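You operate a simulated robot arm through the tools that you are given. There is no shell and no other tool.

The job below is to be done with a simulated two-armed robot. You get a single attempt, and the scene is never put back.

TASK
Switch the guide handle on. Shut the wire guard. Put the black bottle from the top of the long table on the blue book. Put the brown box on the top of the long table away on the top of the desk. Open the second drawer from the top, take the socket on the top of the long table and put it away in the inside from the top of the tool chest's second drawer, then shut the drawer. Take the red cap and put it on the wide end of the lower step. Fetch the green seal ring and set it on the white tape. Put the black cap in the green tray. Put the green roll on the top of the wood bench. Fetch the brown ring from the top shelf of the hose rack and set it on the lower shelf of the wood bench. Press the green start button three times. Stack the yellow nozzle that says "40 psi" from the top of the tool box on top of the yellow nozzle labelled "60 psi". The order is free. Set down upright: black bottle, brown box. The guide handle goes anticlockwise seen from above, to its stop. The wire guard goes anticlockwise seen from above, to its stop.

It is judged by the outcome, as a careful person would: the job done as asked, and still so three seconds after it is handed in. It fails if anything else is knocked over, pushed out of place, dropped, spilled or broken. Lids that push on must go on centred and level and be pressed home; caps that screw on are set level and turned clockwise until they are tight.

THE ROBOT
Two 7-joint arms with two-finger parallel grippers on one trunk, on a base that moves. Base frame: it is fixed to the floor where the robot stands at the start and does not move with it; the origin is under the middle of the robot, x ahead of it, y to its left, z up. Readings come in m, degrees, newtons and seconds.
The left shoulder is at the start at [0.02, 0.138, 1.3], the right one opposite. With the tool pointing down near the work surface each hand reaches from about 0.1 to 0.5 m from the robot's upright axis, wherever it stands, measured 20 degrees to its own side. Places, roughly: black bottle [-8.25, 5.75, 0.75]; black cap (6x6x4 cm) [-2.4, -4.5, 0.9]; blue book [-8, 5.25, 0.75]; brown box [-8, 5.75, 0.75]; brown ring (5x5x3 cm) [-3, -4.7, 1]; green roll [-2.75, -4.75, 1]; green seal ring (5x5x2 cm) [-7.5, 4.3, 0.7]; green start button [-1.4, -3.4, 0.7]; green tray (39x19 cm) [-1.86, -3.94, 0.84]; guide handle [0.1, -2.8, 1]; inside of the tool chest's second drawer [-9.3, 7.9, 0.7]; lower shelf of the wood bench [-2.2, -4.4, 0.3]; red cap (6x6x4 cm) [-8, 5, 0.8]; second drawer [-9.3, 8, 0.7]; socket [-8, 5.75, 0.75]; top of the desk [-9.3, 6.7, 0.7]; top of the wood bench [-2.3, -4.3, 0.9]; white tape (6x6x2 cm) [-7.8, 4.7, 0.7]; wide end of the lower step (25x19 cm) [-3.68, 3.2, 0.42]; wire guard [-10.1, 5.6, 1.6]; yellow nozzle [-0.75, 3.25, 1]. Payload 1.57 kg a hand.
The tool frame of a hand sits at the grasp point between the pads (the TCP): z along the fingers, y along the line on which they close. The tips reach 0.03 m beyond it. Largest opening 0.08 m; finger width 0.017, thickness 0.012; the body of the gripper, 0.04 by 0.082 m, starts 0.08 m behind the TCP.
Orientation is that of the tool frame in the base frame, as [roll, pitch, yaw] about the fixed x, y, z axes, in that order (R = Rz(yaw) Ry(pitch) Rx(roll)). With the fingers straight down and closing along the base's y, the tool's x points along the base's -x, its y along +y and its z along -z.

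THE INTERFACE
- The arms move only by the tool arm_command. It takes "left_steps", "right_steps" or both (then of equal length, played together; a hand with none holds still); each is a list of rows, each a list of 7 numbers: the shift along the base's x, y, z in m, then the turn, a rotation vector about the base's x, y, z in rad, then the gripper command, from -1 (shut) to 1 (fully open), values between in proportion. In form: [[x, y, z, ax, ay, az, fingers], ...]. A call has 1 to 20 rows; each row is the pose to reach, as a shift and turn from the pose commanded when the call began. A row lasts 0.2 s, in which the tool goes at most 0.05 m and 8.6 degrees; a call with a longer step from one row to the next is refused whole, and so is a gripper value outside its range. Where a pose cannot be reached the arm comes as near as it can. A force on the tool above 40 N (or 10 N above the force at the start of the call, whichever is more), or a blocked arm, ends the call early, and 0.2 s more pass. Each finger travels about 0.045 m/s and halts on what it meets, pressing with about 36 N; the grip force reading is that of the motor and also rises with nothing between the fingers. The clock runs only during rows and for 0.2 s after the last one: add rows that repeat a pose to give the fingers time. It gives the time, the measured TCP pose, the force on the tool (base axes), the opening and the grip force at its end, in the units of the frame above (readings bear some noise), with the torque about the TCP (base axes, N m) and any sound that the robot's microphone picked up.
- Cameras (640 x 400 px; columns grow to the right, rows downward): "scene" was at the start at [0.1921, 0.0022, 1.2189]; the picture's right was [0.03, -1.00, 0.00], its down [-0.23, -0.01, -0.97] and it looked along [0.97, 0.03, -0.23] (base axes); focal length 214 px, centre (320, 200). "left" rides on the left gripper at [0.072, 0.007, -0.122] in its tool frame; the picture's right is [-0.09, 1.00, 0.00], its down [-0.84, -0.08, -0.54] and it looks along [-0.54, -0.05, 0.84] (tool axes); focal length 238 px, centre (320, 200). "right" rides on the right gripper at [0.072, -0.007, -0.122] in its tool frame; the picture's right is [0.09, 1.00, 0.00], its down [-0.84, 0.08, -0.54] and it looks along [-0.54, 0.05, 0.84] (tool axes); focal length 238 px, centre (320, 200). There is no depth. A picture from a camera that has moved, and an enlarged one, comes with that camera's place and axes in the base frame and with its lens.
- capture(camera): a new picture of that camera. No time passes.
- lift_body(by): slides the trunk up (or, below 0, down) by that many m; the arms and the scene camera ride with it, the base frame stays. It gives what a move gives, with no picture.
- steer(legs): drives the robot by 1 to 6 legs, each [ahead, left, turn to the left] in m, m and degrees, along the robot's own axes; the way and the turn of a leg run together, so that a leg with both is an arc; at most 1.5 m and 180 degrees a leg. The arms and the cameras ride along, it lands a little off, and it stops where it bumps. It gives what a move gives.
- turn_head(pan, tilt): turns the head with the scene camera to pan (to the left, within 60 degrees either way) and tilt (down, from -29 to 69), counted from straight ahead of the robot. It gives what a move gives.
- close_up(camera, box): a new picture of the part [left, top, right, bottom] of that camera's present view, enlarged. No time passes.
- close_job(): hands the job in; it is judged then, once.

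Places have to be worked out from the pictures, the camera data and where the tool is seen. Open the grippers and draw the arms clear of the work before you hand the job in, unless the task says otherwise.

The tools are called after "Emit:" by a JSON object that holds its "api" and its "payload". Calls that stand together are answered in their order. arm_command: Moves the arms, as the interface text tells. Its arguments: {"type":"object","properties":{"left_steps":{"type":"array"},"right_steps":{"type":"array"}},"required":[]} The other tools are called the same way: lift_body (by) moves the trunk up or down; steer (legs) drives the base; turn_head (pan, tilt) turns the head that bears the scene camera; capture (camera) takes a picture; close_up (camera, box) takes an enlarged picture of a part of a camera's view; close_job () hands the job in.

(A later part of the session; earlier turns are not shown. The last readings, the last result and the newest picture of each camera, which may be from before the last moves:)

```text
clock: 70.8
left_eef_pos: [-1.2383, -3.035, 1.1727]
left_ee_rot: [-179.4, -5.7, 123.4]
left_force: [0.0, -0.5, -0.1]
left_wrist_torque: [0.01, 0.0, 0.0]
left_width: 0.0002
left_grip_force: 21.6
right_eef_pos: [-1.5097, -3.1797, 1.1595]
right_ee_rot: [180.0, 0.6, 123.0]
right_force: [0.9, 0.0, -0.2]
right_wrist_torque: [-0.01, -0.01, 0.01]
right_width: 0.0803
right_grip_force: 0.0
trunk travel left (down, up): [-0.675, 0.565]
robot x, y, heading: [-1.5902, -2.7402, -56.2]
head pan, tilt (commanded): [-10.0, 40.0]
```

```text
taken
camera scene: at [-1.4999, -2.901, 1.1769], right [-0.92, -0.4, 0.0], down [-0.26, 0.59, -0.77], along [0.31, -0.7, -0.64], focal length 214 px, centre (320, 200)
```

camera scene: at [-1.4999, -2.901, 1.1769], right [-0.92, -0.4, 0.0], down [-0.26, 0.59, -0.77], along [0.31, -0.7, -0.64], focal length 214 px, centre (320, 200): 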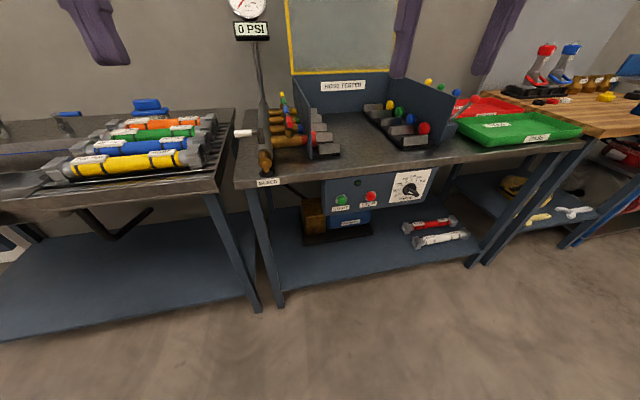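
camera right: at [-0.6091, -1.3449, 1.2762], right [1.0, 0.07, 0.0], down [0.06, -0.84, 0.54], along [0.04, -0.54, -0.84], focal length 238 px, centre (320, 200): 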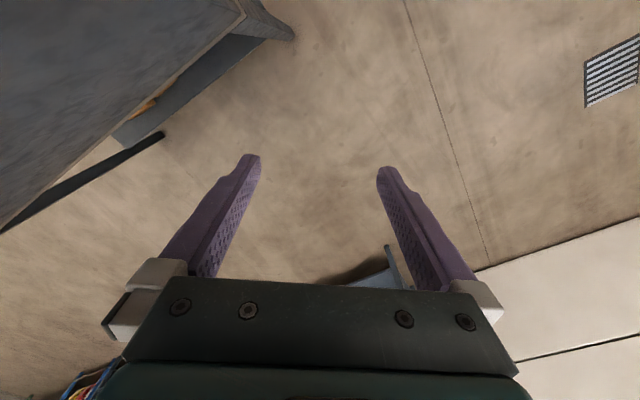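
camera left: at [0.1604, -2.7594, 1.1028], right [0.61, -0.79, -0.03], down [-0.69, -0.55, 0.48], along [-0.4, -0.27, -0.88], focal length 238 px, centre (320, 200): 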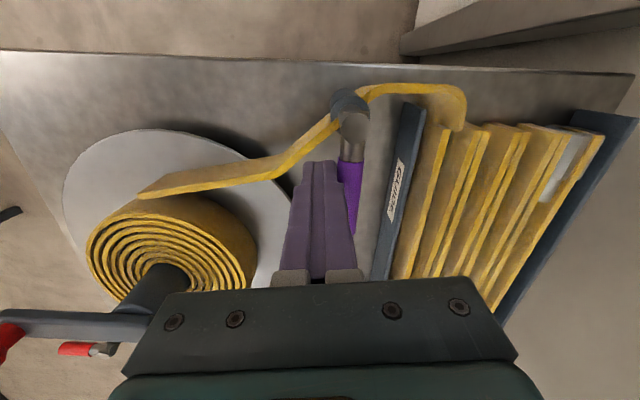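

Both views agree: START button at (-1.352,-3.401,0.745), about 0.68 m ahead and 0.18 m to my right. I drive 0.1 m ahead and lower the trunk 0.2 m so the right hand can point forward at it.

Emit:
{"api": "steer", "payload": {"legs": [[0.1, 0, 1.2]]}}

Emit:
{"api": "lift_body", "payload": {"by": -0.2}}

Emit:
{"api": "arm_command", "payload": {"right_steps": [[0, 0, -0.02, -0.117, -0.08, 0, -1], [0, 0, -0.04, -0.235, -0.16, 0, -1], [0, 0, -0.06, -0.352, -0.24, 0, -1], [0, 0, -0.08, -0.47, -0.32, 0, -1], [0, 0, -0.1, -0.587, -0.4, 0, -1], [0, 0, -0.12, -0.705, -0.48, 0, -1], [0, 0, -0.14, -0.822, -0.56, 0, -1], [0, 0, -0.16, -0.94, -0.64, 0, -1], [0, 0, -0.18, -1.057, -0.72, 0, -1], [0, 0, -0.2, -1.175, -0.8, 0, -1], [0, 0, -0.21, -1.29, -0.88, 0, -1]]}}

Emit:
{"api": "capture", "payload": {"camera": "scene"}}

```text
clock: 72.0
left_eef_pos: [-1.1753, -3.1091, 1.1721]
left_ee_rot: [-179.4, -5.7, 124.8]
left_force: [0.1, 0.0, -0.6]
left_wrist_torque: [-0.01, 0.01, 0.0]
left_width: 0.0001
left_grip_force: 21.8
right_eef_pos: [-1.4438, -3.261, 1.16]
right_ee_rot: [-180.0, 0.6, 124.2]
right_force: [0.6, 1.0, 0.5]
right_wrist_torque: [-0.01, -0.02, 0.02]
right_width: 0.0799
right_grip_force: 0.0
trunk travel left (down, up): [-0.675, 0.565]
robot x, y, heading: [-1.5329, -2.8164, -55.0]
head pan, tilt (commanded): [-10.0, 40.0]
```

```text
clock: 74.1
left_eef_pos: [-1.1754, -3.1093, 0.9734]
left_ee_rot: [-179.4, -5.7, 124.8]
left_force: [0.4, 0.3, -0.4]
left_wrist_torque: [-0.02, 0.0, 0.0]
left_width: 0.0
left_grip_force: 21.8
right_eef_pos: [-1.4422, -3.2598, 0.9601]
right_ee_rot: [-180.0, 0.6, 124.2]
right_force: [-1.0, 0.7, 0.1]
right_wrist_torque: [-0.02, -0.01, 0.0]
right_width: 0.0802
right_grip_force: 0.0
trunk travel left (down, up): [-0.475, 0.765]
robot x, y, heading: [-1.5316, -2.8179, -55.0]
head pan, tilt (commanded): [-10.0, 40.0]
```

```text
clock: 76.5
left_eef_pos: [-1.176, -3.1095, 0.9729]
left_ee_rot: [-179.4, -5.7, 124.7]
left_force: [0.0, -0.3, 0.4]
left_wrist_torque: [0.03, -0.01, 0.01]
left_width: 0.0
left_grip_force: 21.1
right_eef_pos: [-1.4425, -3.2599, 0.7498]
right_ee_rot: [34.8, 89.9, -20.8]
right_force: [-1.1, -0.4, 0.3]
right_wrist_torque: [0.01, -0.01, -0.03]
right_width: 0.0
right_grip_force: 21.3
trunk travel left (down, up): [-0.475, 0.765]
robot x, y, heading: [-1.535, -2.823, -55.0]
head pan, tilt (commanded): [-10.0, 40.0]
```

```text
taken
camera scene: at [-1.4399, -2.9823, 0.977], right [-0.91, -0.42, 0.0], down [-0.27, 0.58, -0.77], along [0.32, -0.69, -0.64], focal length 214 px, centre (320, 200)
```

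scene: 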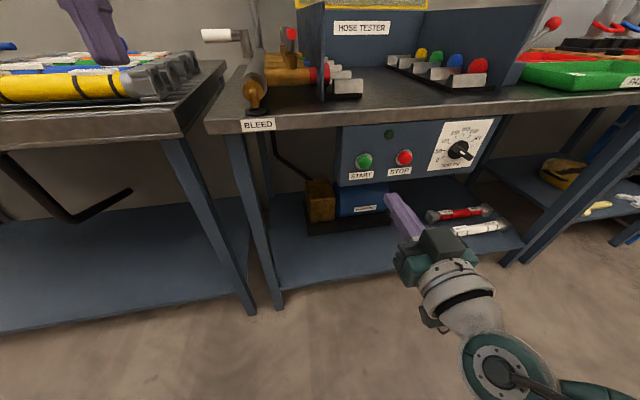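

The right hand points at the panel; its tip is about 0.137 m from the button, nearly aligned. I advance toward the button watching force.

Emit:
{"api": "arm_command", "payload": {"right_steps": [[0.019, -0.035, -0.006, 0, 0, 0, -1], [0.0419, -0.0683, -0.006, 0, 0, 0, -1], [0.0589, -0.0931, -0.006, 0, 0, 0, -1], [0.0634, -0.0997, -0.006, 0, 0, 0, -1], [0.0668, -0.1046, -0.006, 0, 0, 0, -1]]}}

Emit:
{"api": "close_up", "payload": {"camera": "scene", "box": [300, 100, 460, 200]}}

Emit:
{"api": "capture", "payload": {"camera": "right"}}

```text
clock: 77.7
left_eef_pos: [-1.1759, -3.1097, 0.974]
left_ee_rot: [-179.4, -5.7, 124.8]
left_force: [0.1, 1.1, 0.2]
left_wrist_torque: [0.0, -0.01, 0.04]
left_width: 0.0001
left_grip_force: 21.0
right_eef_pos: [-1.3782, -3.3599, 0.747]
right_ee_rot: [37.5, 89.8, -18.1]
right_force: [0.6, -0.3, 0.7]
right_wrist_torque: [0.04, 0.01, -0.02]
right_width: 0.0
right_grip_force: 21.6
right hand out of reach, approached as far as the arm can: row 4, 5
trunk travel left (down, up): [-0.475, 0.765]
robot x, y, heading: [-1.5356, -2.8229, -55.0]
head pan, tilt (commanded): [-10.0, 40.0]
```

```text
4.00 times, centred on (380, 150) of scene
camera zoom: at [-1.4399, -2.9818, 0.9769], right [-0.91, -0.42, 0.0], down [-0.27, 0.58, -0.77], along [0.32, -0.69, -0.64], focal length 858 px, centre (80, 400)
```

zoom: 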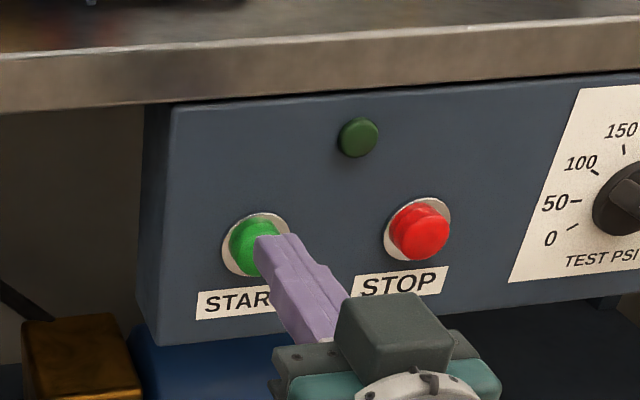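

```text
taken
camera right: at [-1.4522, -3.2632, 0.6752], right [0.82, 0.56, -0.09], down [-0.24, 0.49, 0.84], along [0.51, -0.67, 0.54], focal length 238 px, centre (320, 200)
```

right: 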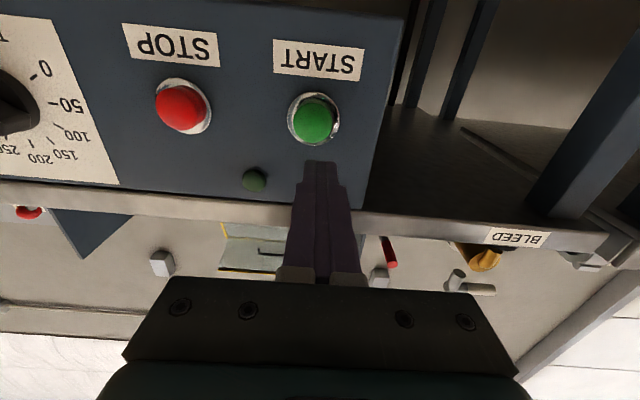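

The arm reached its limit ~0.04 m short; combining the wrist and scene views the button is at about (-1.348,-3.422,0.726). I retract the hand 6 cm, lower it 2 cm, and drive the base 7 cm ahead.

Emit:
{"api": "arm_command", "payload": {"right_steps": [[-0.017, 0.025, -0.01, 0, 0, 0, -1], [-0.037, 0.0515, -0.02, 0, 0, 0, -1]]}}

Emit:
{"api": "steer", "payload": {"legs": [[0.07, 0, 0]]}}

Emit:
{"api": "capture", "payload": {"camera": "right"}}

Emit:
{"api": "close_up", "payload": {"camera": "scene", "box": [300, 100, 460, 200]}}

```text
clock: 78.3
left_eef_pos: [-1.1761, -3.108, 0.973]
left_ee_rot: [-179.2, -5.7, 124.7]
left_force: [-0.2, 0.4, 0.7]
left_wrist_torque: [-0.01, 0.01, -0.01]
left_width: 0.0003
left_grip_force: 21.3
right_eef_pos: [-1.4168, -3.3067, 0.7272]
right_ee_rot: [20.4, 89.9, -35.5]
right_force: [0.1, 0.3, -0.2]
right_wrist_torque: [0.01, -0.04, 0.0]
right_width: 0.0
right_grip_force: 21.2
trunk travel left (down, up): [-0.475, 0.765]
robot x, y, heading: [-1.5346, -2.8215, -54.9]
head pan, tilt (commanded): [-10.0, 40.0]
```

```text
clock: 79.4
left_eef_pos: [-1.1329, -3.1669, 0.9739]
left_ee_rot: [-179.4, -5.6, 124.8]
left_force: [0.4, 0.1, 0.3]
left_wrist_torque: [0.03, -0.01, 0.02]
left_width: 0.0
left_grip_force: 20.8
right_eef_pos: [-1.3768, -3.366, 0.7263]
right_ee_rot: [38.1, 90.0, -17.6]
right_force: [-0.4, 0.4, 0.5]
right_wrist_torque: [0.01, 0.01, -0.02]
right_width: 0.0
right_grip_force: 21.1
trunk travel left (down, up): [-0.475, 0.765]
robot x, y, heading: [-1.4944, -2.8808, -54.9]
head pan, tilt (commanded): [-10.0, 40.0]
```

```text
taken
camera right: at [-1.4495, -3.2692, 0.6544], right [0.82, 0.56, -0.09], down [-0.24, 0.49, 0.84], along [0.51, -0.67, 0.54], focal length 238 px, centre (320, 200)
```

right: 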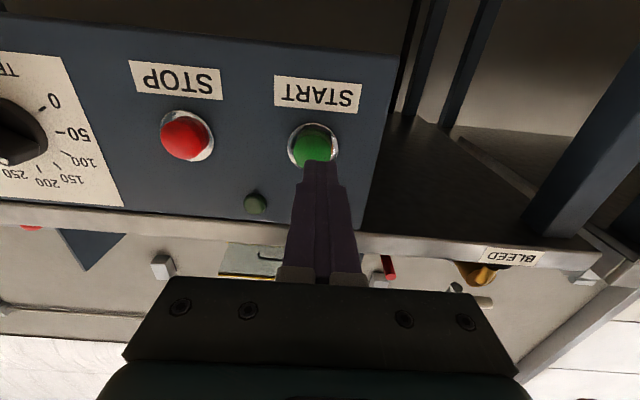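

```text
4.00 times, centred on (380, 150) of scene
camera zoom: at [-1.3995, -3.0396, 0.9769], right [-0.91, -0.42, 0.0], down [-0.27, 0.58, -0.77], along [0.32, -0.69, -0.64], focal length 858 px, centre (80, 400)
```

zoom: 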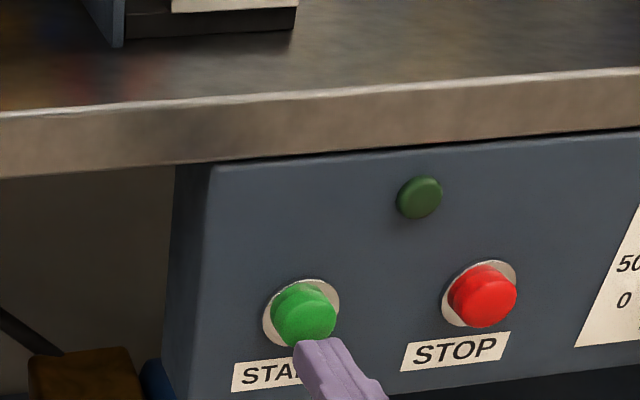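

Tip and button are now aligned in height (~0.726), with the button ~3 cm ahead. I nudge sideways 6 mm and press in small steps.

Emit:
{"api": "arm_command", "payload": {"right_steps": [[-0.005, -0.0034, 0, 0, 0, 0, -1], [0.0065, -0.0198, 0, 0, 0, 0, -1], [0.0093, -0.0239, 0, 0, 0, 0, -1], [0.0122, -0.028, 0, 0, 0, 0, -1]]}}

Emit:
{"api": "close_up", "payload": {"camera": "scene", "box": [300, 100, 460, 200]}}

Emit:
{"api": "capture", "payload": {"camera": "right"}}

```text
clock: 80.4
left_eef_pos: [-1.1371, -3.1645, 0.9717]
left_ee_rot: [-179.5, -5.9, 124.7]
left_force: [-0.8, 0.3, 0.6]
left_wrist_torque: [0.02, 0.02, 0.0]
left_width: 0.0
left_grip_force: 20.9
right_eef_pos: [-1.3667, -3.3902, 0.7248]
right_ee_rot: [72.4, 89.9, 16.6]
right_force: [-8.0, 10.9, 6.5]
right_wrist_torque: [-0.13, -0.12, 0.05]
right_width: 0.0
right_grip_force: 21.1
trunk travel left (down, up): [-0.475, 0.765]
robot x, y, heading: [-1.4925, -2.8796, -54.9]
head pan, tilt (commanded): [-10.0, 40.0]
heard: click
```

```text
4.00 times, centred on (380, 150) of scene
camera zoom: at [-1.4014, -3.0372, 0.9765], right [-0.91, -0.42, 0.0], down [-0.27, 0.58, -0.76], along [0.32, -0.69, -0.64], focal length 858 px, centre (80, 400)
```

zoom: 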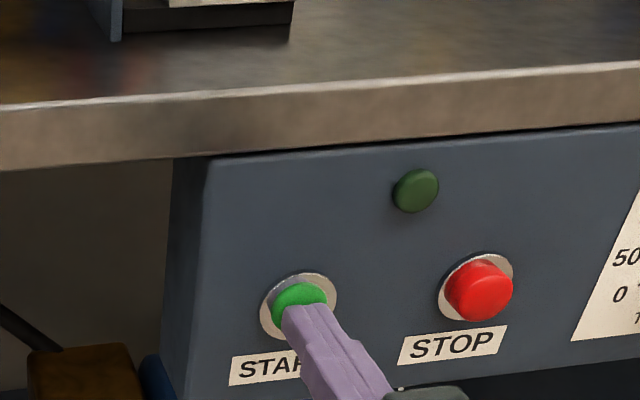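

```text
taken
camera right: at [-1.4392, -3.2935, 0.6529], right [0.82, 0.56, -0.09], down [-0.24, 0.49, 0.84], along [0.51, -0.67, 0.54], focal length 238 px, centre (320, 200)
```

right: 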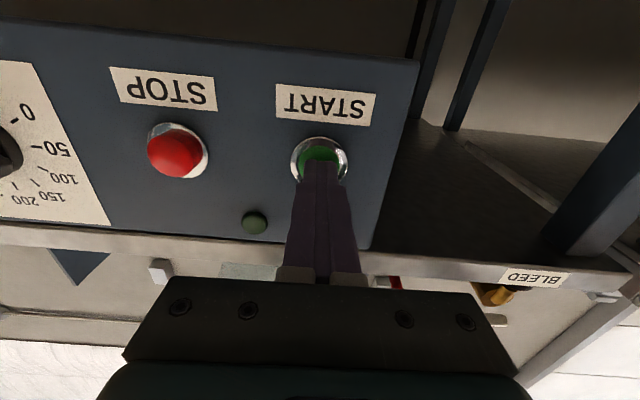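

A click was heard with ~14 N – first press done. I back off 3 cm fully, to release.

Emit:
{"api": "arm_command", "payload": {"right_steps": [[-0.0086, 0.0123, 0, 0, 0, 0, -1], [-0.0172, 0.0246, 0, 0, 0, 0, -1], [-0.0172, 0.0246, 0, 0, 0, 0, -1]]}}

Emit:
{"api": "close_up", "payload": {"camera": "scene", "box": [300, 100, 460, 200]}}

```text
clock: 81.2
left_eef_pos: [-1.1351, -3.1672, 0.973]
left_ee_rot: [-179.4, -5.6, 124.8]
left_force: [-0.1, 0.4, 0.7]
left_wrist_torque: [0.0, 0.0, 0.0]
left_width: 0.0
left_grip_force: 21.3
right_eef_pos: [-1.3807, -3.3681, 0.7266]
right_ee_rot: [44.1, 89.9, -11.7]
right_force: [-0.1, -0.1, -0.9]
right_wrist_torque: [0.02, 0.01, 0.0]
right_width: 0.0
right_grip_force: 21.3
trunk travel left (down, up): [-0.475, 0.765]
robot x, y, heading: [-1.4912, -2.8789, -54.7]
head pan, tilt (commanded): [-10.0, 40.0]
```

```text
4.00 times, centred on (380, 150) of scene
camera zoom: at [-1.3996, -3.0394, 0.9769], right [-0.91, -0.42, 0.0], down [-0.27, 0.58, -0.77], along [0.32, -0.69, -0.64], focal length 858 px, centre (80, 400)
```

zoom: 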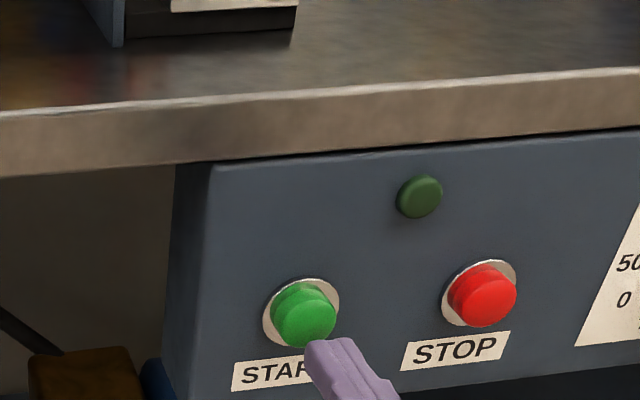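

The button popped back out. Second press with the same travel.

Emit:
{"api": "arm_command", "payload": {"right_steps": [[0.0086, -0.0123, 0, 0, 0, 0, -1], [0.0115, -0.0164, 0, 0, 0, 0, -1], [0.0143, -0.0205, 0, 0, 0, 0, -1], [0.0172, -0.0246, 0, 0, 0, 0, -1]]}}

Emit:
{"api": "arm_command", "payload": {"right_steps": [[-0.0086, 0.0123, 0, 0, 0, 0, -1], [-0.0172, 0.0246, 0, 0, 0, 0, -1], [-0.0172, 0.0246, 0, 0, 0, 0, -1]]}}

```text
clock: 82.2
left_eef_pos: [-1.1359, -3.1652, 0.9727]
left_ee_rot: [-179.3, -5.9, 124.8]
left_force: [0.0, 0.2, 0.3]
left_wrist_torque: [0.03, -0.01, -0.06]
left_width: 0.0001
left_grip_force: 21.2
right_eef_pos: [-1.366, -3.3899, 0.7256]
right_ee_rot: [58.3, 89.9, 2.6]
right_force: [-6.7, 10.2, 5.7]
right_wrist_torque: [-0.18, -0.1, 0.04]
right_width: 0.0003
right_grip_force: 21.6
trunk travel left (down, up): [-0.475, 0.765]
robot x, y, heading: [-1.492, -2.8816, -55.2]
head pan, tilt (commanded): [-10.0, 40.0]
heard: click
```

```text
clock: 83.0
left_eef_pos: [-1.1358, -3.1652, 0.9726]
left_ee_rot: [-179.3, -5.7, 124.9]
left_force: [-0.4, -1.0, -0.2]
left_wrist_torque: [-0.04, -0.01, 0.0]
left_width: 0.0
left_grip_force: 21.9
right_eef_pos: [-1.3817, -3.3685, 0.7268]
right_ee_rot: [42.2, 89.9, -13.5]
right_force: [0.2, -0.6, 0.3]
right_wrist_torque: [0.01, 0.0, -0.01]
right_width: 0.0003
right_grip_force: 21.8
trunk travel left (down, up): [-0.475, 0.765]
robot x, y, heading: [-1.492, -2.8787, -55.1]
head pan, tilt (commanded): [-10.0, 40.0]
```

Second click heard. Now the third and last press.

Emit:
{"api": "arm_command", "payload": {"right_steps": [[0.0086, -0.0123, 0, 0, 0, 0, -1], [0.0115, -0.0164, 0, 0, 0, 0, -1], [0.0143, -0.0205, 0, 0, 0, 0, -1], [0.0172, -0.0246, 0, 0, 0, 0, -1]]}}

Emit:
{"api": "arm_command", "payload": {"right_steps": [[-0.0086, 0.0123, 0, 0, 0, 0, -1], [-0.0229, 0.0328, 0, 0, 0, 0, -1], [-0.04, 0.0574, 0, 0, 0, 0, -1], [-0.0573, 0.0819, 0, 0, 0, 0, -1]]}}

Emit:
{"api": "capture", "payload": {"camera": "scene"}}

```text
clock: 84.0
left_eef_pos: [-1.137, -3.1643, 0.9732]
left_ee_rot: [-179.4, -5.9, 124.7]
left_force: [-0.1, -0.3, -0.3]
left_wrist_torque: [0.02, 0.01, 0.05]
left_width: 0.0
left_grip_force: 21.7
right_eef_pos: [-1.3659, -3.39, 0.7267]
right_ee_rot: [96.4, 89.9, 40.6]
right_force: [-6.6, 12.8, 5.8]
right_wrist_torque: [-0.15, -0.13, 0.04]
right_width: 0.0
right_grip_force: 21.5
trunk travel left (down, up): [-0.475, 0.765]
robot x, y, heading: [-1.4903, -2.8771, -55.0]
head pan, tilt (commanded): [-10.0, 40.0]
heard: click
```

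```text
clock: 85.0
left_eef_pos: [-1.1354, -3.1663, 0.9727]
left_ee_rot: [-179.4, -5.8, 124.9]
left_force: [-0.9, -0.1, -0.5]
left_wrist_torque: [0.01, 0.02, -0.03]
left_width: 0.0001
left_grip_force: 21.1
right_eef_pos: [-1.4234, -3.3084, 0.726]
right_ee_rot: [25.3, 89.9, -30.4]
right_force: [0.2, -0.4, 0.2]
right_wrist_torque: [0.03, 0.0, 0.01]
right_width: 0.0002
right_grip_force: 21.2
trunk travel left (down, up): [-0.475, 0.765]
robot x, y, heading: [-1.4936, -2.8809, -54.7]
head pan, tilt (commanded): [-10.0, 40.0]
```

```text
taken
camera scene: at [-1.4001, -3.0389, 0.9767], right [-0.91, -0.42, 0.0], down [-0.27, 0.58, -0.77], along [0.32, -0.69, -0.64], focal length 214 px, centre (320, 200)
```

scene: 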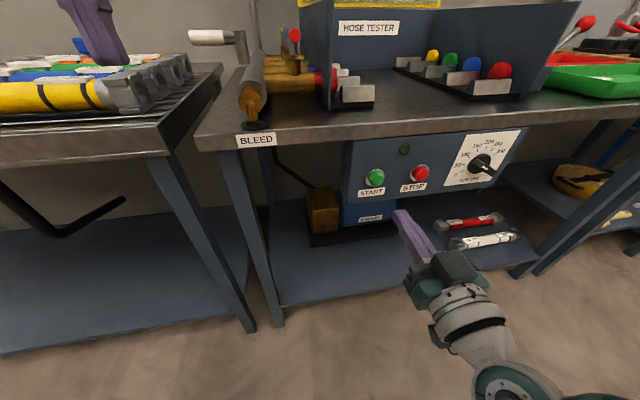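

All three presses clicked. I back the base off, rotate the right hand back to pointing down, and raise the trunk again.

Emit:
{"api": "steer", "payload": {"legs": [[-0.2, 0, 0]]}}

Emit:
{"api": "lift_body", "payload": {"by": 0.2}}

Emit:
{"api": "arm_command", "payload": {"right_steps": [[0, 0, 0.02, 0.117, 0.08, 0, 1], [0, 0, 0.04, 0.235, 0.16, 0, 1], [0, 0, 0.06, 0.352, 0.24, 0, 1], [0, 0, 0.08, 0.47, 0.32, 0, 1], [0, 0, 0.1, 0.587, 0.4, 0, 1], [0, 0, 0.12, 0.705, 0.48, 0, 1], [0, 0, 0.14, 0.822, 0.56, 0, 1], [0, 0, 0.16, 0.94, 0.64, 0, 1], [0, 0, 0.18, 1.057, 0.72, 0, 1], [0, 0, 0.2, 1.175, 0.8, 0, 1], [0, 0, 0.22, 1.29, 0.88, 0, 1]], "left_steps": [[0, 0, 0, 0, 0, 0, -1], [0, 0, 0, 0, 0, 0, 0], [0, 0, 0, 0, 0, 0, 1], [0, 0, 0, 0, 0, 0, 1], [0, 0, 0, 0, 0, 0, 1], [0, 0, 0, 0, 0, 0, 1], [0, 0, 0, 0, 0, 0, 1], [0, 0, 0, 0, 0, 0, 1], [0, 0, 0, 0, 0, 0, 1], [0, 0, 0, 0, 0, 0, 1], [0, 0, 0, 0, 0, 0, 1]]}}

Emit:
{"api": "turn_head", "payload": {"pan": -50, "tilt": 20}}

Emit:
{"api": "capture", "payload": {"camera": "scene"}}

```text
clock: 86.6
left_eef_pos: [-1.2498, -3.0028, 0.9723]
left_ee_rot: [-179.4, -5.7, 124.7]
left_force: [-0.1, 0.9, -1.7]
left_wrist_torque: [-0.03, -0.02, 0.01]
left_width: 0.0002
left_grip_force: 21.4
right_eef_pos: [-1.5381, -3.1445, 0.7259]
right_ee_rot: [45.4, 89.9, -10.3]
right_force: [-0.4, -0.8, 0.7]
right_wrist_torque: [-0.01, 0.0, -0.02]
right_width: 0.0
right_grip_force: 21.2
trunk travel left (down, up): [-0.475, 0.765]
robot x, y, heading: [-1.6047, -2.7155, -55.1]
head pan, tilt (commanded): [-10.0, 40.0]
```

```text
clock: 88.7
left_eef_pos: [-1.2502, -3.0028, 1.1727]
left_ee_rot: [-179.4, -5.7, 124.6]
left_force: [-0.2, -0.1, 0.4]
left_wrist_torque: [0.0, 0.0, 0.0]
left_width: 0.0002
left_grip_force: 20.8
right_eef_pos: [-1.5379, -3.1451, 0.9261]
right_ee_rot: [39.1, 89.8, -16.7]
right_force: [0.4, -0.7, 0.4]
right_wrist_torque: [-0.01, -0.02, -0.01]
right_width: 0.0
right_grip_force: 21.6
trunk travel left (down, up): [-0.675, 0.565]
robot x, y, heading: [-1.6055, -2.7173, -55.1]
head pan, tilt (commanded): [-10.0, 40.0]
```

```text
clock: 91.1
left_eef_pos: [-1.2511, -3.0038, 1.1736]
left_ee_rot: [-179.4, -5.7, 124.7]
left_force: [0.1, 0.1, 0.1]
left_wrist_torque: [0.0, -0.03, -0.01]
left_width: 0.0802
left_grip_force: 0.0
right_eef_pos: [-1.5394, -3.1438, 1.149]
right_ee_rot: [-179.9, 0.5, 124.0]
right_force: [-1.2, 0.0, 0.0]
right_wrist_torque: [0.01, -0.03, 0.04]
right_width: 0.0799
right_grip_force: 0.1
trunk travel left (down, up): [-0.675, 0.565]
robot x, y, heading: [-1.6094, -2.7145, -54.7]
head pan, tilt (commanded): [-10.0, 40.0]
```

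```text
clock: 92.2
left_eef_pos: [-1.2491, -3.004, 1.174]
left_ee_rot: [-179.4, -5.6, 124.7]
left_force: [-0.6, -0.3, -0.1]
left_wrist_torque: [0.01, -0.03, 0.01]
left_width: 0.08
left_grip_force: 0.1
right_eef_pos: [-1.5376, -3.1457, 1.1474]
right_ee_rot: [-179.9, 0.7, 124.2]
right_force: [-0.1, 1.2, -0.2]
right_wrist_torque: [0.0, 0.01, 0.0]
right_width: 0.0798
right_grip_force: 0.1
trunk travel left (down, up): [-0.675, 0.565]
robot x, y, heading: [-1.6081, -2.7136, -54.9]
head pan, tilt (commanded): [-50.0, 20.0]
```

```text
taken
camera scene: at [-1.5745, -2.8881, 1.2082], right [-0.97, 0.26, 0.0], down [0.09, 0.33, -0.94], along [-0.24, -0.91, -0.34], focal length 214 px, centre (320, 200)
```

scene: 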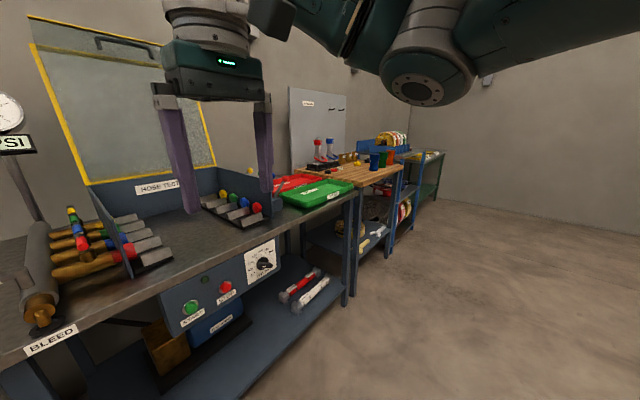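

Next: the wood bench and hose rack farther along the row. I sidestep right 1.4 m along the row and look.

Emit:
{"api": "steer", "payload": {"legs": [[0, -1.4, 0]]}}

Emit:
{"api": "turn_head", "payload": {"pan": 0, "tilt": 25}}

Emit:
{"api": "capture", "payload": {"camera": "scene"}}

Emit:
{"api": "close_up", "payload": {"camera": "scene", "box": [140, 60, 300, 160]}}

Emit:
{"api": "close_up", "payload": {"camera": "scene", "box": [300, 60, 460, 160]}}

```text
clock: 99.3
left_eef_pos: [-2.4343, -3.8187, 1.1732]
left_ee_rot: [-179.5, -5.7, 123.9]
left_force: [0.1, -0.4, -0.4]
left_wrist_torque: [0.01, -0.01, -0.01]
left_width: 0.0799
left_grip_force: 0.0
right_eef_pos: [-2.7241, -3.9559, 1.1479]
right_ee_rot: [-179.9, 0.7, 123.4]
right_force: [-0.3, 0.7, -0.2]
right_wrist_torque: [0.0, 0.04, 0.01]
right_width: 0.08
right_grip_force: 0.0
trunk travel left (down, up): [-0.675, 0.565]
robot x, y, heading: [-2.789, -3.5266, -56.3]
head pan, tilt (commanded): [-50.0, 20.0]
```

```text
clock: 100.5
left_eef_pos: [-2.4356, -3.8192, 1.1729]
left_ee_rot: [-179.4, -5.8, 124.0]
left_force: [-0.4, 0.0, -0.3]
left_wrist_torque: [0.02, 0.06, -0.01]
left_width: 0.08
left_grip_force: 0.0
right_eef_pos: [-2.7234, -3.9567, 1.1468]
right_ee_rot: [-180.0, 0.7, 123.4]
right_force: [0.1, 0.4, 0.0]
right_wrist_torque: [-0.02, -0.01, 0.01]
right_width: 0.0802
right_grip_force: 0.0
trunk travel left (down, up): [-0.675, 0.565]
robot x, y, heading: [-2.7845, -3.5244, -55.8]
head pan, tilt (commanded): [0.0, 25.0]
```

```text
taken
camera scene: at [-2.6802, -3.6866, 1.2002], right [-0.83, -0.56, 0.0], down [-0.24, 0.35, -0.91], along [0.51, -0.75, -0.42], focal length 214 px, centre (320, 200)
```

scene: 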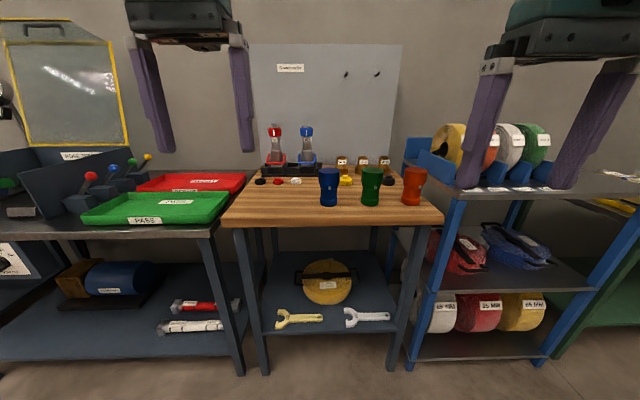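

```text
4.00 times, centred on (220, 110) of scene
camera zoom: at [-2.6802, -3.6866, 1.2002], right [-0.83, -0.56, 0.0], down [-0.24, 0.35, -0.91], along [0.51, -0.75, -0.42], focal length 858 px, centre (720, 560)
```

zoom: 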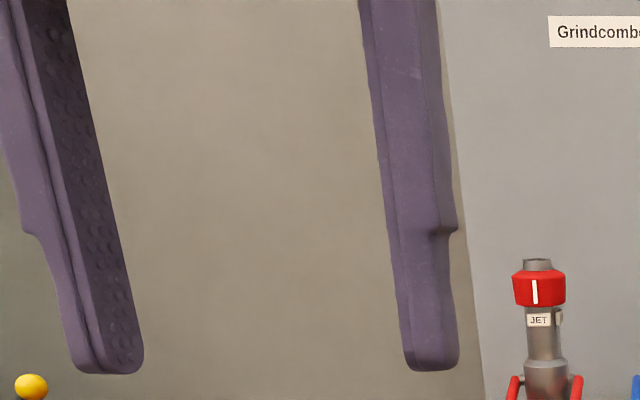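

```text
4.00 times, centred on (380, 110) of scene
camera zoom: at [-2.6802, -3.6866, 1.2002], right [-0.83, -0.56, 0.0], down [-0.24, 0.35, -0.91], along [0.51, -0.75, -0.42], focal length 858 px, centre (80, 560)
```

zoom: 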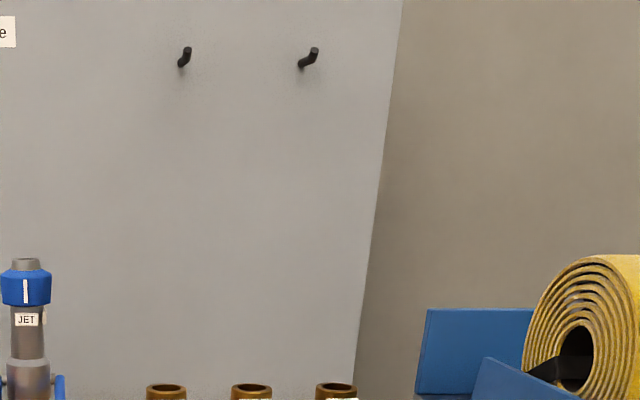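

I see the PASS tray, the wood bench with small caps and cups, and the blue rack. I zoom into these areas.

Emit:
{"api": "close_up", "payload": {"camera": "scene", "box": [230, 130, 422, 250]}}

Emit:
{"api": "close_up", "payload": {"camera": "scene", "box": [400, 100, 640, 250]}}

Emit:
{"api": "close_up", "payload": {"camera": "scene", "box": [60, 130, 252, 250]}}

```text
3.33 times, centred on (326, 190) of scene
camera zoom: at [-2.6802, -3.6866, 1.2002], right [-0.83, -0.56, 0.0], down [-0.24, 0.35, -0.91], along [0.51, -0.75, -0.42], focal length 715 px, centre (300, 233)
```

zoom: 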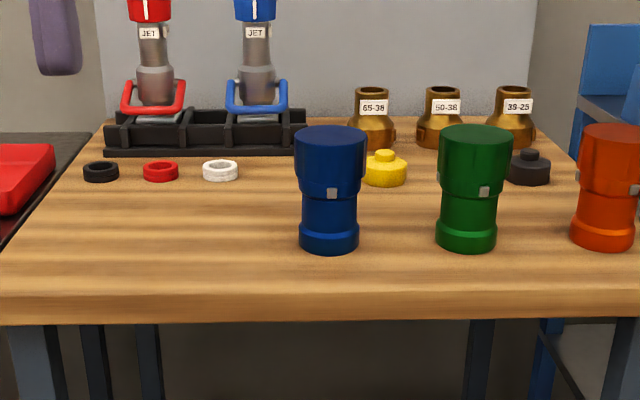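

```text
2.67 times, centred on (520, 175) of scene
camera zoom: at [-2.6802, -3.6866, 1.2002], right [-0.83, -0.56, 0.0], down [-0.24, 0.35, -0.91], along [0.51, -0.75, -0.42], focal length 572 px, centre (-213, 267)
```

zoom: 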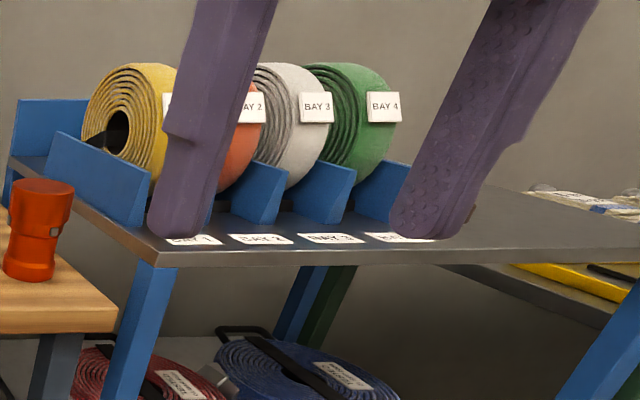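

```text
3.33 times, centred on (156, 190) of scene
camera zoom: at [-2.6802, -3.6866, 1.2002], right [-0.83, -0.56, 0.0], down [-0.24, 0.35, -0.91], along [0.51, -0.75, -0.42], focal length 715 px, centre (867, 233)
```

zoom: 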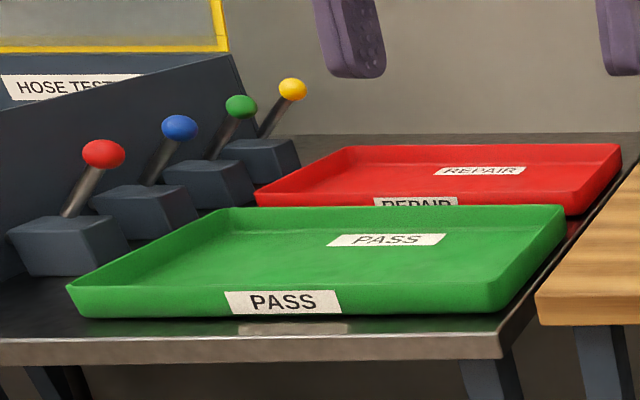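

The black knobbed cap is at about (-2.46,-4.48,0.92), ~0.25 m in from the bench's front edge. I check how far my base protrudes by looking straight down.

Emit:
{"api": "turn_head", "payload": {"pan": 0, "tilt": 69}}

Emit:
{"api": "capture", "payload": {"camera": "scene"}}

```text
clock: 101.6
left_eef_pos: [-2.4349, -3.8208, 1.1737]
left_ee_rot: [-179.6, -5.7, 124.0]
left_force: [0.8, -0.7, -1.3]
left_wrist_torque: [0.0, 0.01, -0.04]
left_width: 0.0801
left_grip_force: 0.1
right_eef_pos: [-2.7246, -3.957, 1.1479]
right_ee_rot: [-179.9, 0.6, 123.5]
right_force: [0.2, 0.0, 0.1]
right_wrist_torque: [-0.04, 0.02, 0.01]
right_width: 0.08
right_grip_force: 0.0
trunk travel left (down, up): [-0.675, 0.565]
robot x, y, heading: [-2.7888, -3.5276, -55.9]
head pan, tilt (commanded): [0.0, 68.8]
```

```text
taken
camera scene: at [-2.7004, -3.6566, 1.1408], right [-0.83, -0.56, 0.0], down [-0.52, 0.77, -0.36], along [0.2, -0.3, -0.93], focal length 214 px, centre (320, 200)
```

scene: 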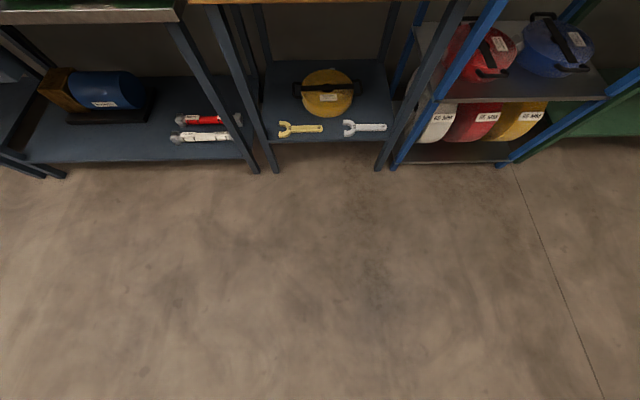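

My own base isn't drawn in the view, so I'll approach in small increments. I retract the left hand, then drive closer with the right hand in line with the black cap.

Emit:
{"api": "arm_command", "payload": {"left_steps": [[-0.021, 0.031, 0.0125, 0, 0, 0, 1], [-0.042, 0.062, 0.025, 0, 0, 0, 1], [-0.063, 0.093, 0.0375, 0, 0, 0, 1], [-0.084, 0.124, 0.05, 0, 0, 0, 1]]}}

Emit:
{"api": "steer", "payload": {"legs": [[0.35, -0.11, 0.9]]}}

Emit:
{"api": "turn_head", "payload": {"pan": -15, "tilt": 40}}

Emit:
{"api": "capture", "payload": {"camera": "scene"}}

Emit:
{"api": "capture", "payload": {"camera": "right"}}

```text
clock: 102.8
left_eef_pos: [-2.5287, -3.6835, 1.1817]
left_ee_rot: [179.4, -14.7, 124.0]
left_force: [0.4, 0.4, -0.2]
left_wrist_torque: [-0.05, 0.0, 0.01]
left_width: 0.0802
left_grip_force: 0.0
right_eef_pos: [-2.7249, -3.9562, 1.1484]
right_ee_rot: [-179.9, 0.5, 123.5]
right_force: [-0.2, -1.2, 0.5]
right_wrist_torque: [-0.03, 0.01, 0.03]
right_width: 0.0799
right_grip_force: 0.0
trunk travel left (down, up): [-0.675, 0.565]
robot x, y, heading: [-2.7841, -3.5273, -55.8]
head pan, tilt (commanded): [0.0, 68.8]
stopped in row 4 (left hand): the arm was blocked; the commanded pose is now the measured one
```

```text
clock: 105.2
left_eef_pos: [-2.4183, -4.0321, 1.183]
left_ee_rot: [179.5, -14.6, 124.7]
left_force: [0.3, -0.3, 0.5]
left_wrist_torque: [0.01, -0.01, 0.01]
left_width: 0.0797
left_grip_force: 0.1
right_eef_pos: [-2.6103, -4.3058, 1.1475]
right_ee_rot: [-179.8, 0.5, 123.9]
right_force: [-0.7, 0.4, 0.1]
right_wrist_torque: [0.0, 0.03, 0.01]
right_width: 0.0804
right_grip_force: 0.0
trunk travel left (down, up): [-0.675, 0.565]
robot x, y, heading: [-2.677, -3.878, -55.3]
head pan, tilt (commanded): [0.0, 68.8]
```

```text
clock: 106.1
left_eef_pos: [-2.4182, -4.0308, 1.1837]
left_ee_rot: [179.5, -14.7, 124.6]
left_force: [0.1, 0.5, 0.1]
left_wrist_torque: [-0.04, 0.01, -0.05]
left_width: 0.0802
left_grip_force: 0.1
right_eef_pos: [-2.612, -4.3047, 1.1478]
right_ee_rot: [-180.0, 0.7, 123.9]
right_force: [-0.3, -0.4, 0.5]
right_wrist_torque: [0.0, 0.01, 0.03]
right_width: 0.0798
right_grip_force: 0.0
trunk travel left (down, up): [-0.675, 0.565]
robot x, y, heading: [-2.6787, -3.8784, -55.3]
head pan, tilt (commanded): [-15.0, 40.0]
```

```text
taken
camera scene: at [-2.5931, -4.0389, 1.1768], right [-0.94, -0.34, 0.0], down [-0.22, 0.61, -0.77], along [0.26, -0.72, -0.64], focal length 214 px, centre (320, 200)
```

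scene: 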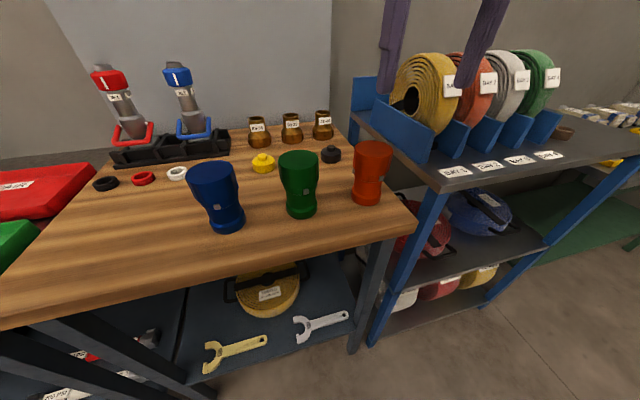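

```text
taken
camera right: at [-2.6565, -4.2489, 1.2685], right [0.77, 0.63, 0.0], down [0.53, -0.64, 0.55], along [0.35, -0.43, -0.83], focal length 238 px, centre (320, 200)
```

right: 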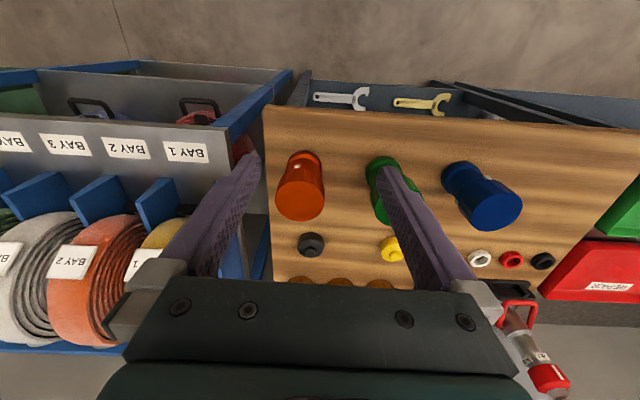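

Triangulating, the black cap is at (-2.444,-4.539,0.90); a brown ring is visible on the rack's top shelf too. I creep the base ahead 0.1 m, checking for a block.

Emit:
{"api": "steer", "payload": {"legs": [[0.1, 0, 0]]}}

Emit:
{"api": "steer", "payload": {"legs": [[0.06, 0, 0]]}}

Emit:
{"api": "capture", "payload": {"camera": "right"}}

```text
clock: 107.2
left_eef_pos: [-2.3623, -4.1142, 1.184]
left_ee_rot: [179.5, -14.7, 124.9]
left_force: [0.0, 0.0, -0.3]
left_wrist_torque: [-0.03, 0.02, 0.0]
left_width: 0.0803
left_grip_force: 0.0
right_eef_pos: [-2.5544, -4.3864, 1.1472]
right_ee_rot: [-179.9, 0.6, 124.1]
right_force: [0.1, -0.6, -0.1]
right_wrist_torque: [-0.03, 0.01, -0.02]
right_width: 0.0799
right_grip_force: 0.0
trunk travel left (down, up): [-0.675, 0.565]
robot x, y, heading: [-2.6185, -3.9595, -55.3]
head pan, tilt (commanded): [-15.0, 40.0]
```

```text
clock: 108.2
left_eef_pos: [-2.3272, -4.1644, 1.1833]
left_ee_rot: [179.5, -14.7, 124.6]
left_force: [-0.2, 0.0, -0.2]
left_wrist_torque: [0.01, -0.02, -0.04]
left_width: 0.0799
left_grip_force: 0.1
right_eef_pos: [-2.5212, -4.4367, 1.1471]
right_ee_rot: [-180.0, 0.6, 124.0]
right_force: [0.4, -0.8, 0.0]
right_wrist_torque: [-0.01, 0.0, 0.02]
right_width: 0.0799
right_grip_force: 0.0
trunk travel left (down, up): [-0.675, 0.565]
robot x, y, heading: [-2.5865, -4.008, -55.5]
head pan, tilt (commanded): [-15.0, 40.0]
```

```text
taken
camera right: at [-2.5665, -4.38, 1.2684], right [0.77, 0.63, 0.0], down [0.53, -0.65, 0.55], along [0.35, -0.43, -0.83], focal length 238 px, centre (320, 200)
```

right: 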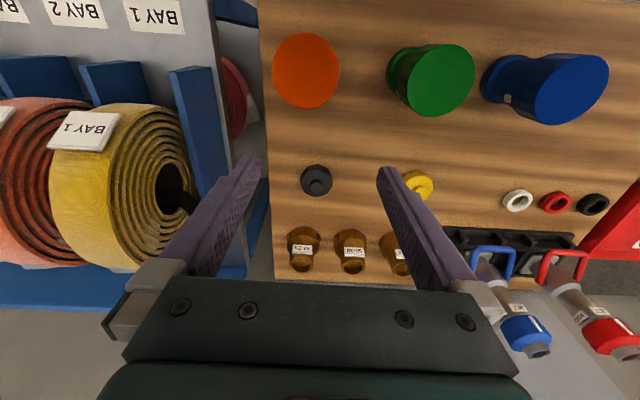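

Not blocked yet; the cap position is confirmed at (-2.444,-4.541). I drive 6 cm more so the hand works at ~0.46 m.

Emit:
{"api": "steer", "payload": {"legs": [[0.06, 0, 0]]}}

Emit:
{"api": "capture", "payload": {"camera": "right"}}

```text
clock: 109.2
left_eef_pos: [-2.2945, -4.2107, 1.1828]
left_ee_rot: [179.6, -14.8, 124.6]
left_force: [0.2, 0.1, -0.7]
left_wrist_torque: [0.02, 0.0, 0.03]
left_width: 0.0801
left_grip_force: 0.1
right_eef_pos: [-2.4876, -4.485, 1.1475]
right_ee_rot: [-179.8, 0.6, 124.0]
right_force: [0.0, -0.7, -0.3]
right_wrist_torque: [0.01, 0.01, 0.0]
right_width: 0.0801
right_grip_force: 0.0
trunk travel left (down, up): [-0.675, 0.565]
robot x, y, heading: [-2.554, -4.0547, -55.1]
head pan, tilt (commanded): [-15.0, 40.0]
```

```text
taken
camera right: at [-2.5323, -4.4286, 1.2684], right [0.77, 0.63, 0.0], down [0.53, -0.65, 0.55], along [0.35, -0.43, -0.83], focal length 238 px, centre (320, 200)
```

right: 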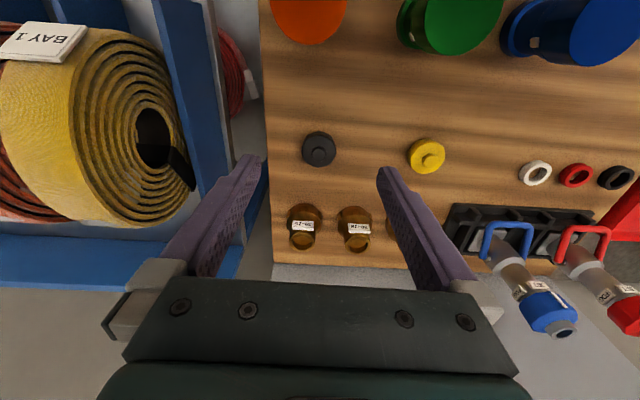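

Cap confirmed at (-2.443,-4.541). I move the right hand over it and lower to z≈1.0 for a last check.

Emit:
{"api": "arm_command", "payload": {"right_steps": [[0.015, -0.019, -0.02, 0, 0, 0, 1], [0.03, -0.038, -0.05, 0, 0, 0, 1], [0.0446, -0.056, -0.08, 0, 0, 0, 1], [0.0446, -0.056, -0.11, 0, 0, 0, 1], [0.0446, -0.056, -0.14, 0, 0, 0, 1]]}}

Emit:
{"api": "capture", "payload": {"camera": "right"}}

Emit:
{"api": "capture", "payload": {"camera": "scene"}}

```text
clock: 110.4
left_eef_pos: [-2.2937, -4.2108, 1.1833]
left_ee_rot: [179.5, -14.8, 124.7]
left_force: [0.7, 0.9, 0.2]
left_wrist_torque: [0.0, 0.0, -0.01]
left_width: 0.0802
left_grip_force: 0.1
right_eef_pos: [-2.4415, -4.5402, 1.006]
right_ee_rot: [-179.9, 0.6, 124.1]
right_force: [0.1, -0.7, -0.8]
right_wrist_torque: [-0.02, 0.01, -0.03]
right_width: 0.0802
right_grip_force: 0.1
trunk travel left (down, up): [-0.675, 0.565]
robot x, y, heading: [-2.5514, -4.0533, -55.4]
head pan, tilt (commanded): [-15.0, 40.0]
```

```text
taken
camera right: at [-2.4867, -4.4853, 1.1264], right [0.77, 0.63, 0.0], down [0.53, -0.64, 0.55], along [0.35, -0.43, -0.83], focal length 238 px, centre (320, 200)
```

right: 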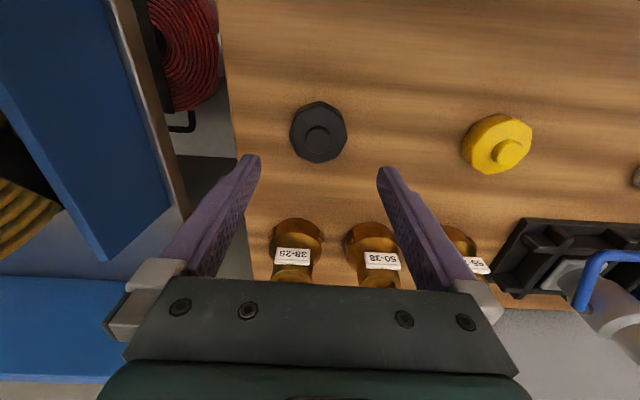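

```text
taken
camera scene: at [-2.4689, -4.2185, 1.1769], right [-0.94, -0.34, 0.0], down [-0.22, 0.61, -0.77], along [0.26, -0.72, -0.64], focal length 214 px, centre (320, 200)
```

scene: 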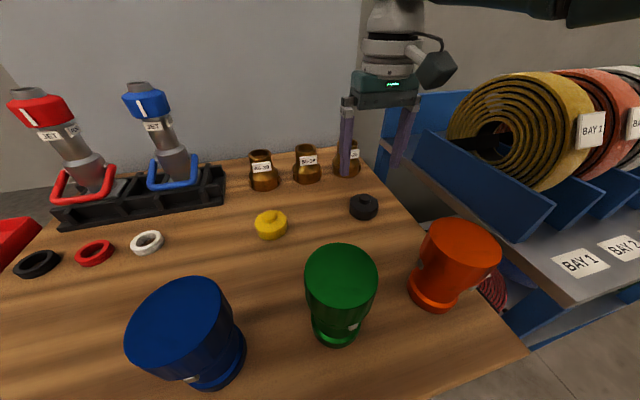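

The cap sits centred between the fingers' line. I descend to TCP z≈0.918 and close on the cap body.

Emit:
{"api": "arm_command", "payload": {"right_steps": [[-0.002, -0.001, -0.03, 0, 0, 0, 1], [-0.002, -0.001, -0.06, 0, 0, 0, 1], [-0.002, -0.001, -0.086, 0, 0, 0, 1], [-0.002, -0.001, -0.086, 0, 0, 0, 0], [-0.002, -0.001, -0.086, 0, 0, 0, -1], [-0.002, -0.001, -0.086, 0, 0, 0, -1], [-0.002, -0.001, -0.086, 0, 0, 0, -1]]}}

Emit:
{"api": "capture", "payload": {"camera": "right"}}

```text
clock: 112.0
left_eef_pos: [-2.2937, -4.2117, 1.1829]
left_ee_rot: [179.6, -14.6, 124.7]
left_force: [-0.4, -0.5, 0.0]
left_wrist_torque: [0.0, 0.0, -0.02]
left_width: 0.0802
left_grip_force: 0.1
right_eef_pos: [-2.4503, -4.5338, 0.9223]
right_ee_rot: [-179.9, 0.7, 124.0]
right_force: [0.2, -0.4, -0.1]
right_wrist_torque: [0.02, 0.0, 0.03]
right_width: 0.0525
right_grip_force: 33.9
right hand out of reach, approached as far as the arm can: row 3, 4, 5, 6, 7
trunk travel left (down, up): [-0.675, 0.565]
robot x, y, heading: [-2.5529, -4.0548, -55.4]
head pan, tilt (commanded): [-15.0, 40.0]
```

```text
taken
camera right: at [-2.4952, -4.4783, 1.0438], right [0.77, 0.63, 0.0], down [0.53, -0.65, 0.55], along [0.35, -0.43, -0.83], focal length 238 px, centre (320, 200)
```

right: 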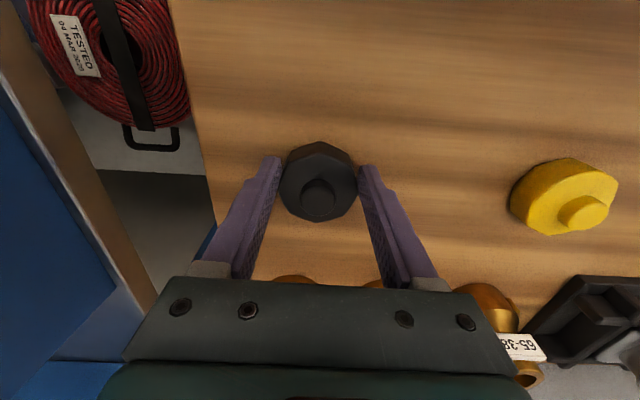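

Gripper holds the cap at 0.0525 m width with 34 N. I lift it and check.

Emit:
{"api": "arm_command", "payload": {"right_steps": [[0, 0, 0.02, 0, 0, 0, -1], [0, 0, 0.05, 0, 0, 0, -1], [-0.01, 0.014, 0.09, 0, 0, 0, -1], [-0.025, 0.035, 0.13, 0, 0, 0, -1], [-0.04, 0.057, 0.17, 0, 0, 0, -1]]}}

Emit:
{"api": "capture", "payload": {"camera": "right"}}

```text
clock: 113.2
left_eef_pos: [-2.2951, -4.2101, 1.1829]
left_ee_rot: [179.4, -14.8, 124.6]
left_force: [1.2, -0.1, -1.0]
left_wrist_torque: [0.03, -0.02, 0.02]
left_width: 0.08
left_grip_force: 0.0
right_eef_pos: [-2.4919, -4.4744, 1.0929]
right_ee_rot: [-179.8, 0.6, 123.9]
right_force: [-0.2, 0.7, -0.9]
right_wrist_torque: [0.0, -0.02, -0.03]
right_width: 0.0517
right_grip_force: 36.0
trunk travel left (down, up): [-0.675, 0.565]
robot x, y, heading: [-2.5548, -4.0497, -55.4]
head pan, tilt (commanded): [-15.0, 40.0]
```

```text
taken
camera right: at [-2.5365, -4.4178, 1.2129], right [0.77, 0.63, -0.01], down [0.53, -0.65, 0.55], along [0.34, -0.43, -0.84], focal length 238 px, centre (320, 200)
```

right: 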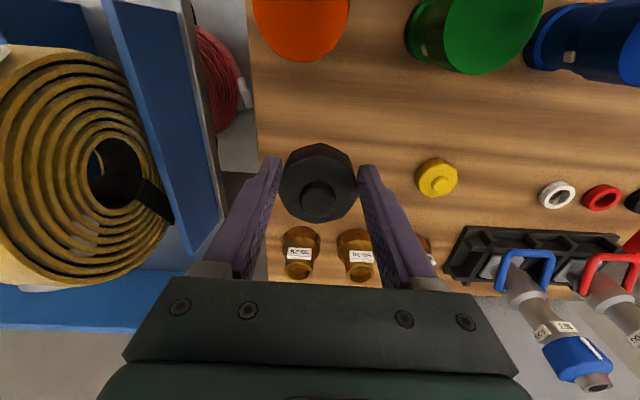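

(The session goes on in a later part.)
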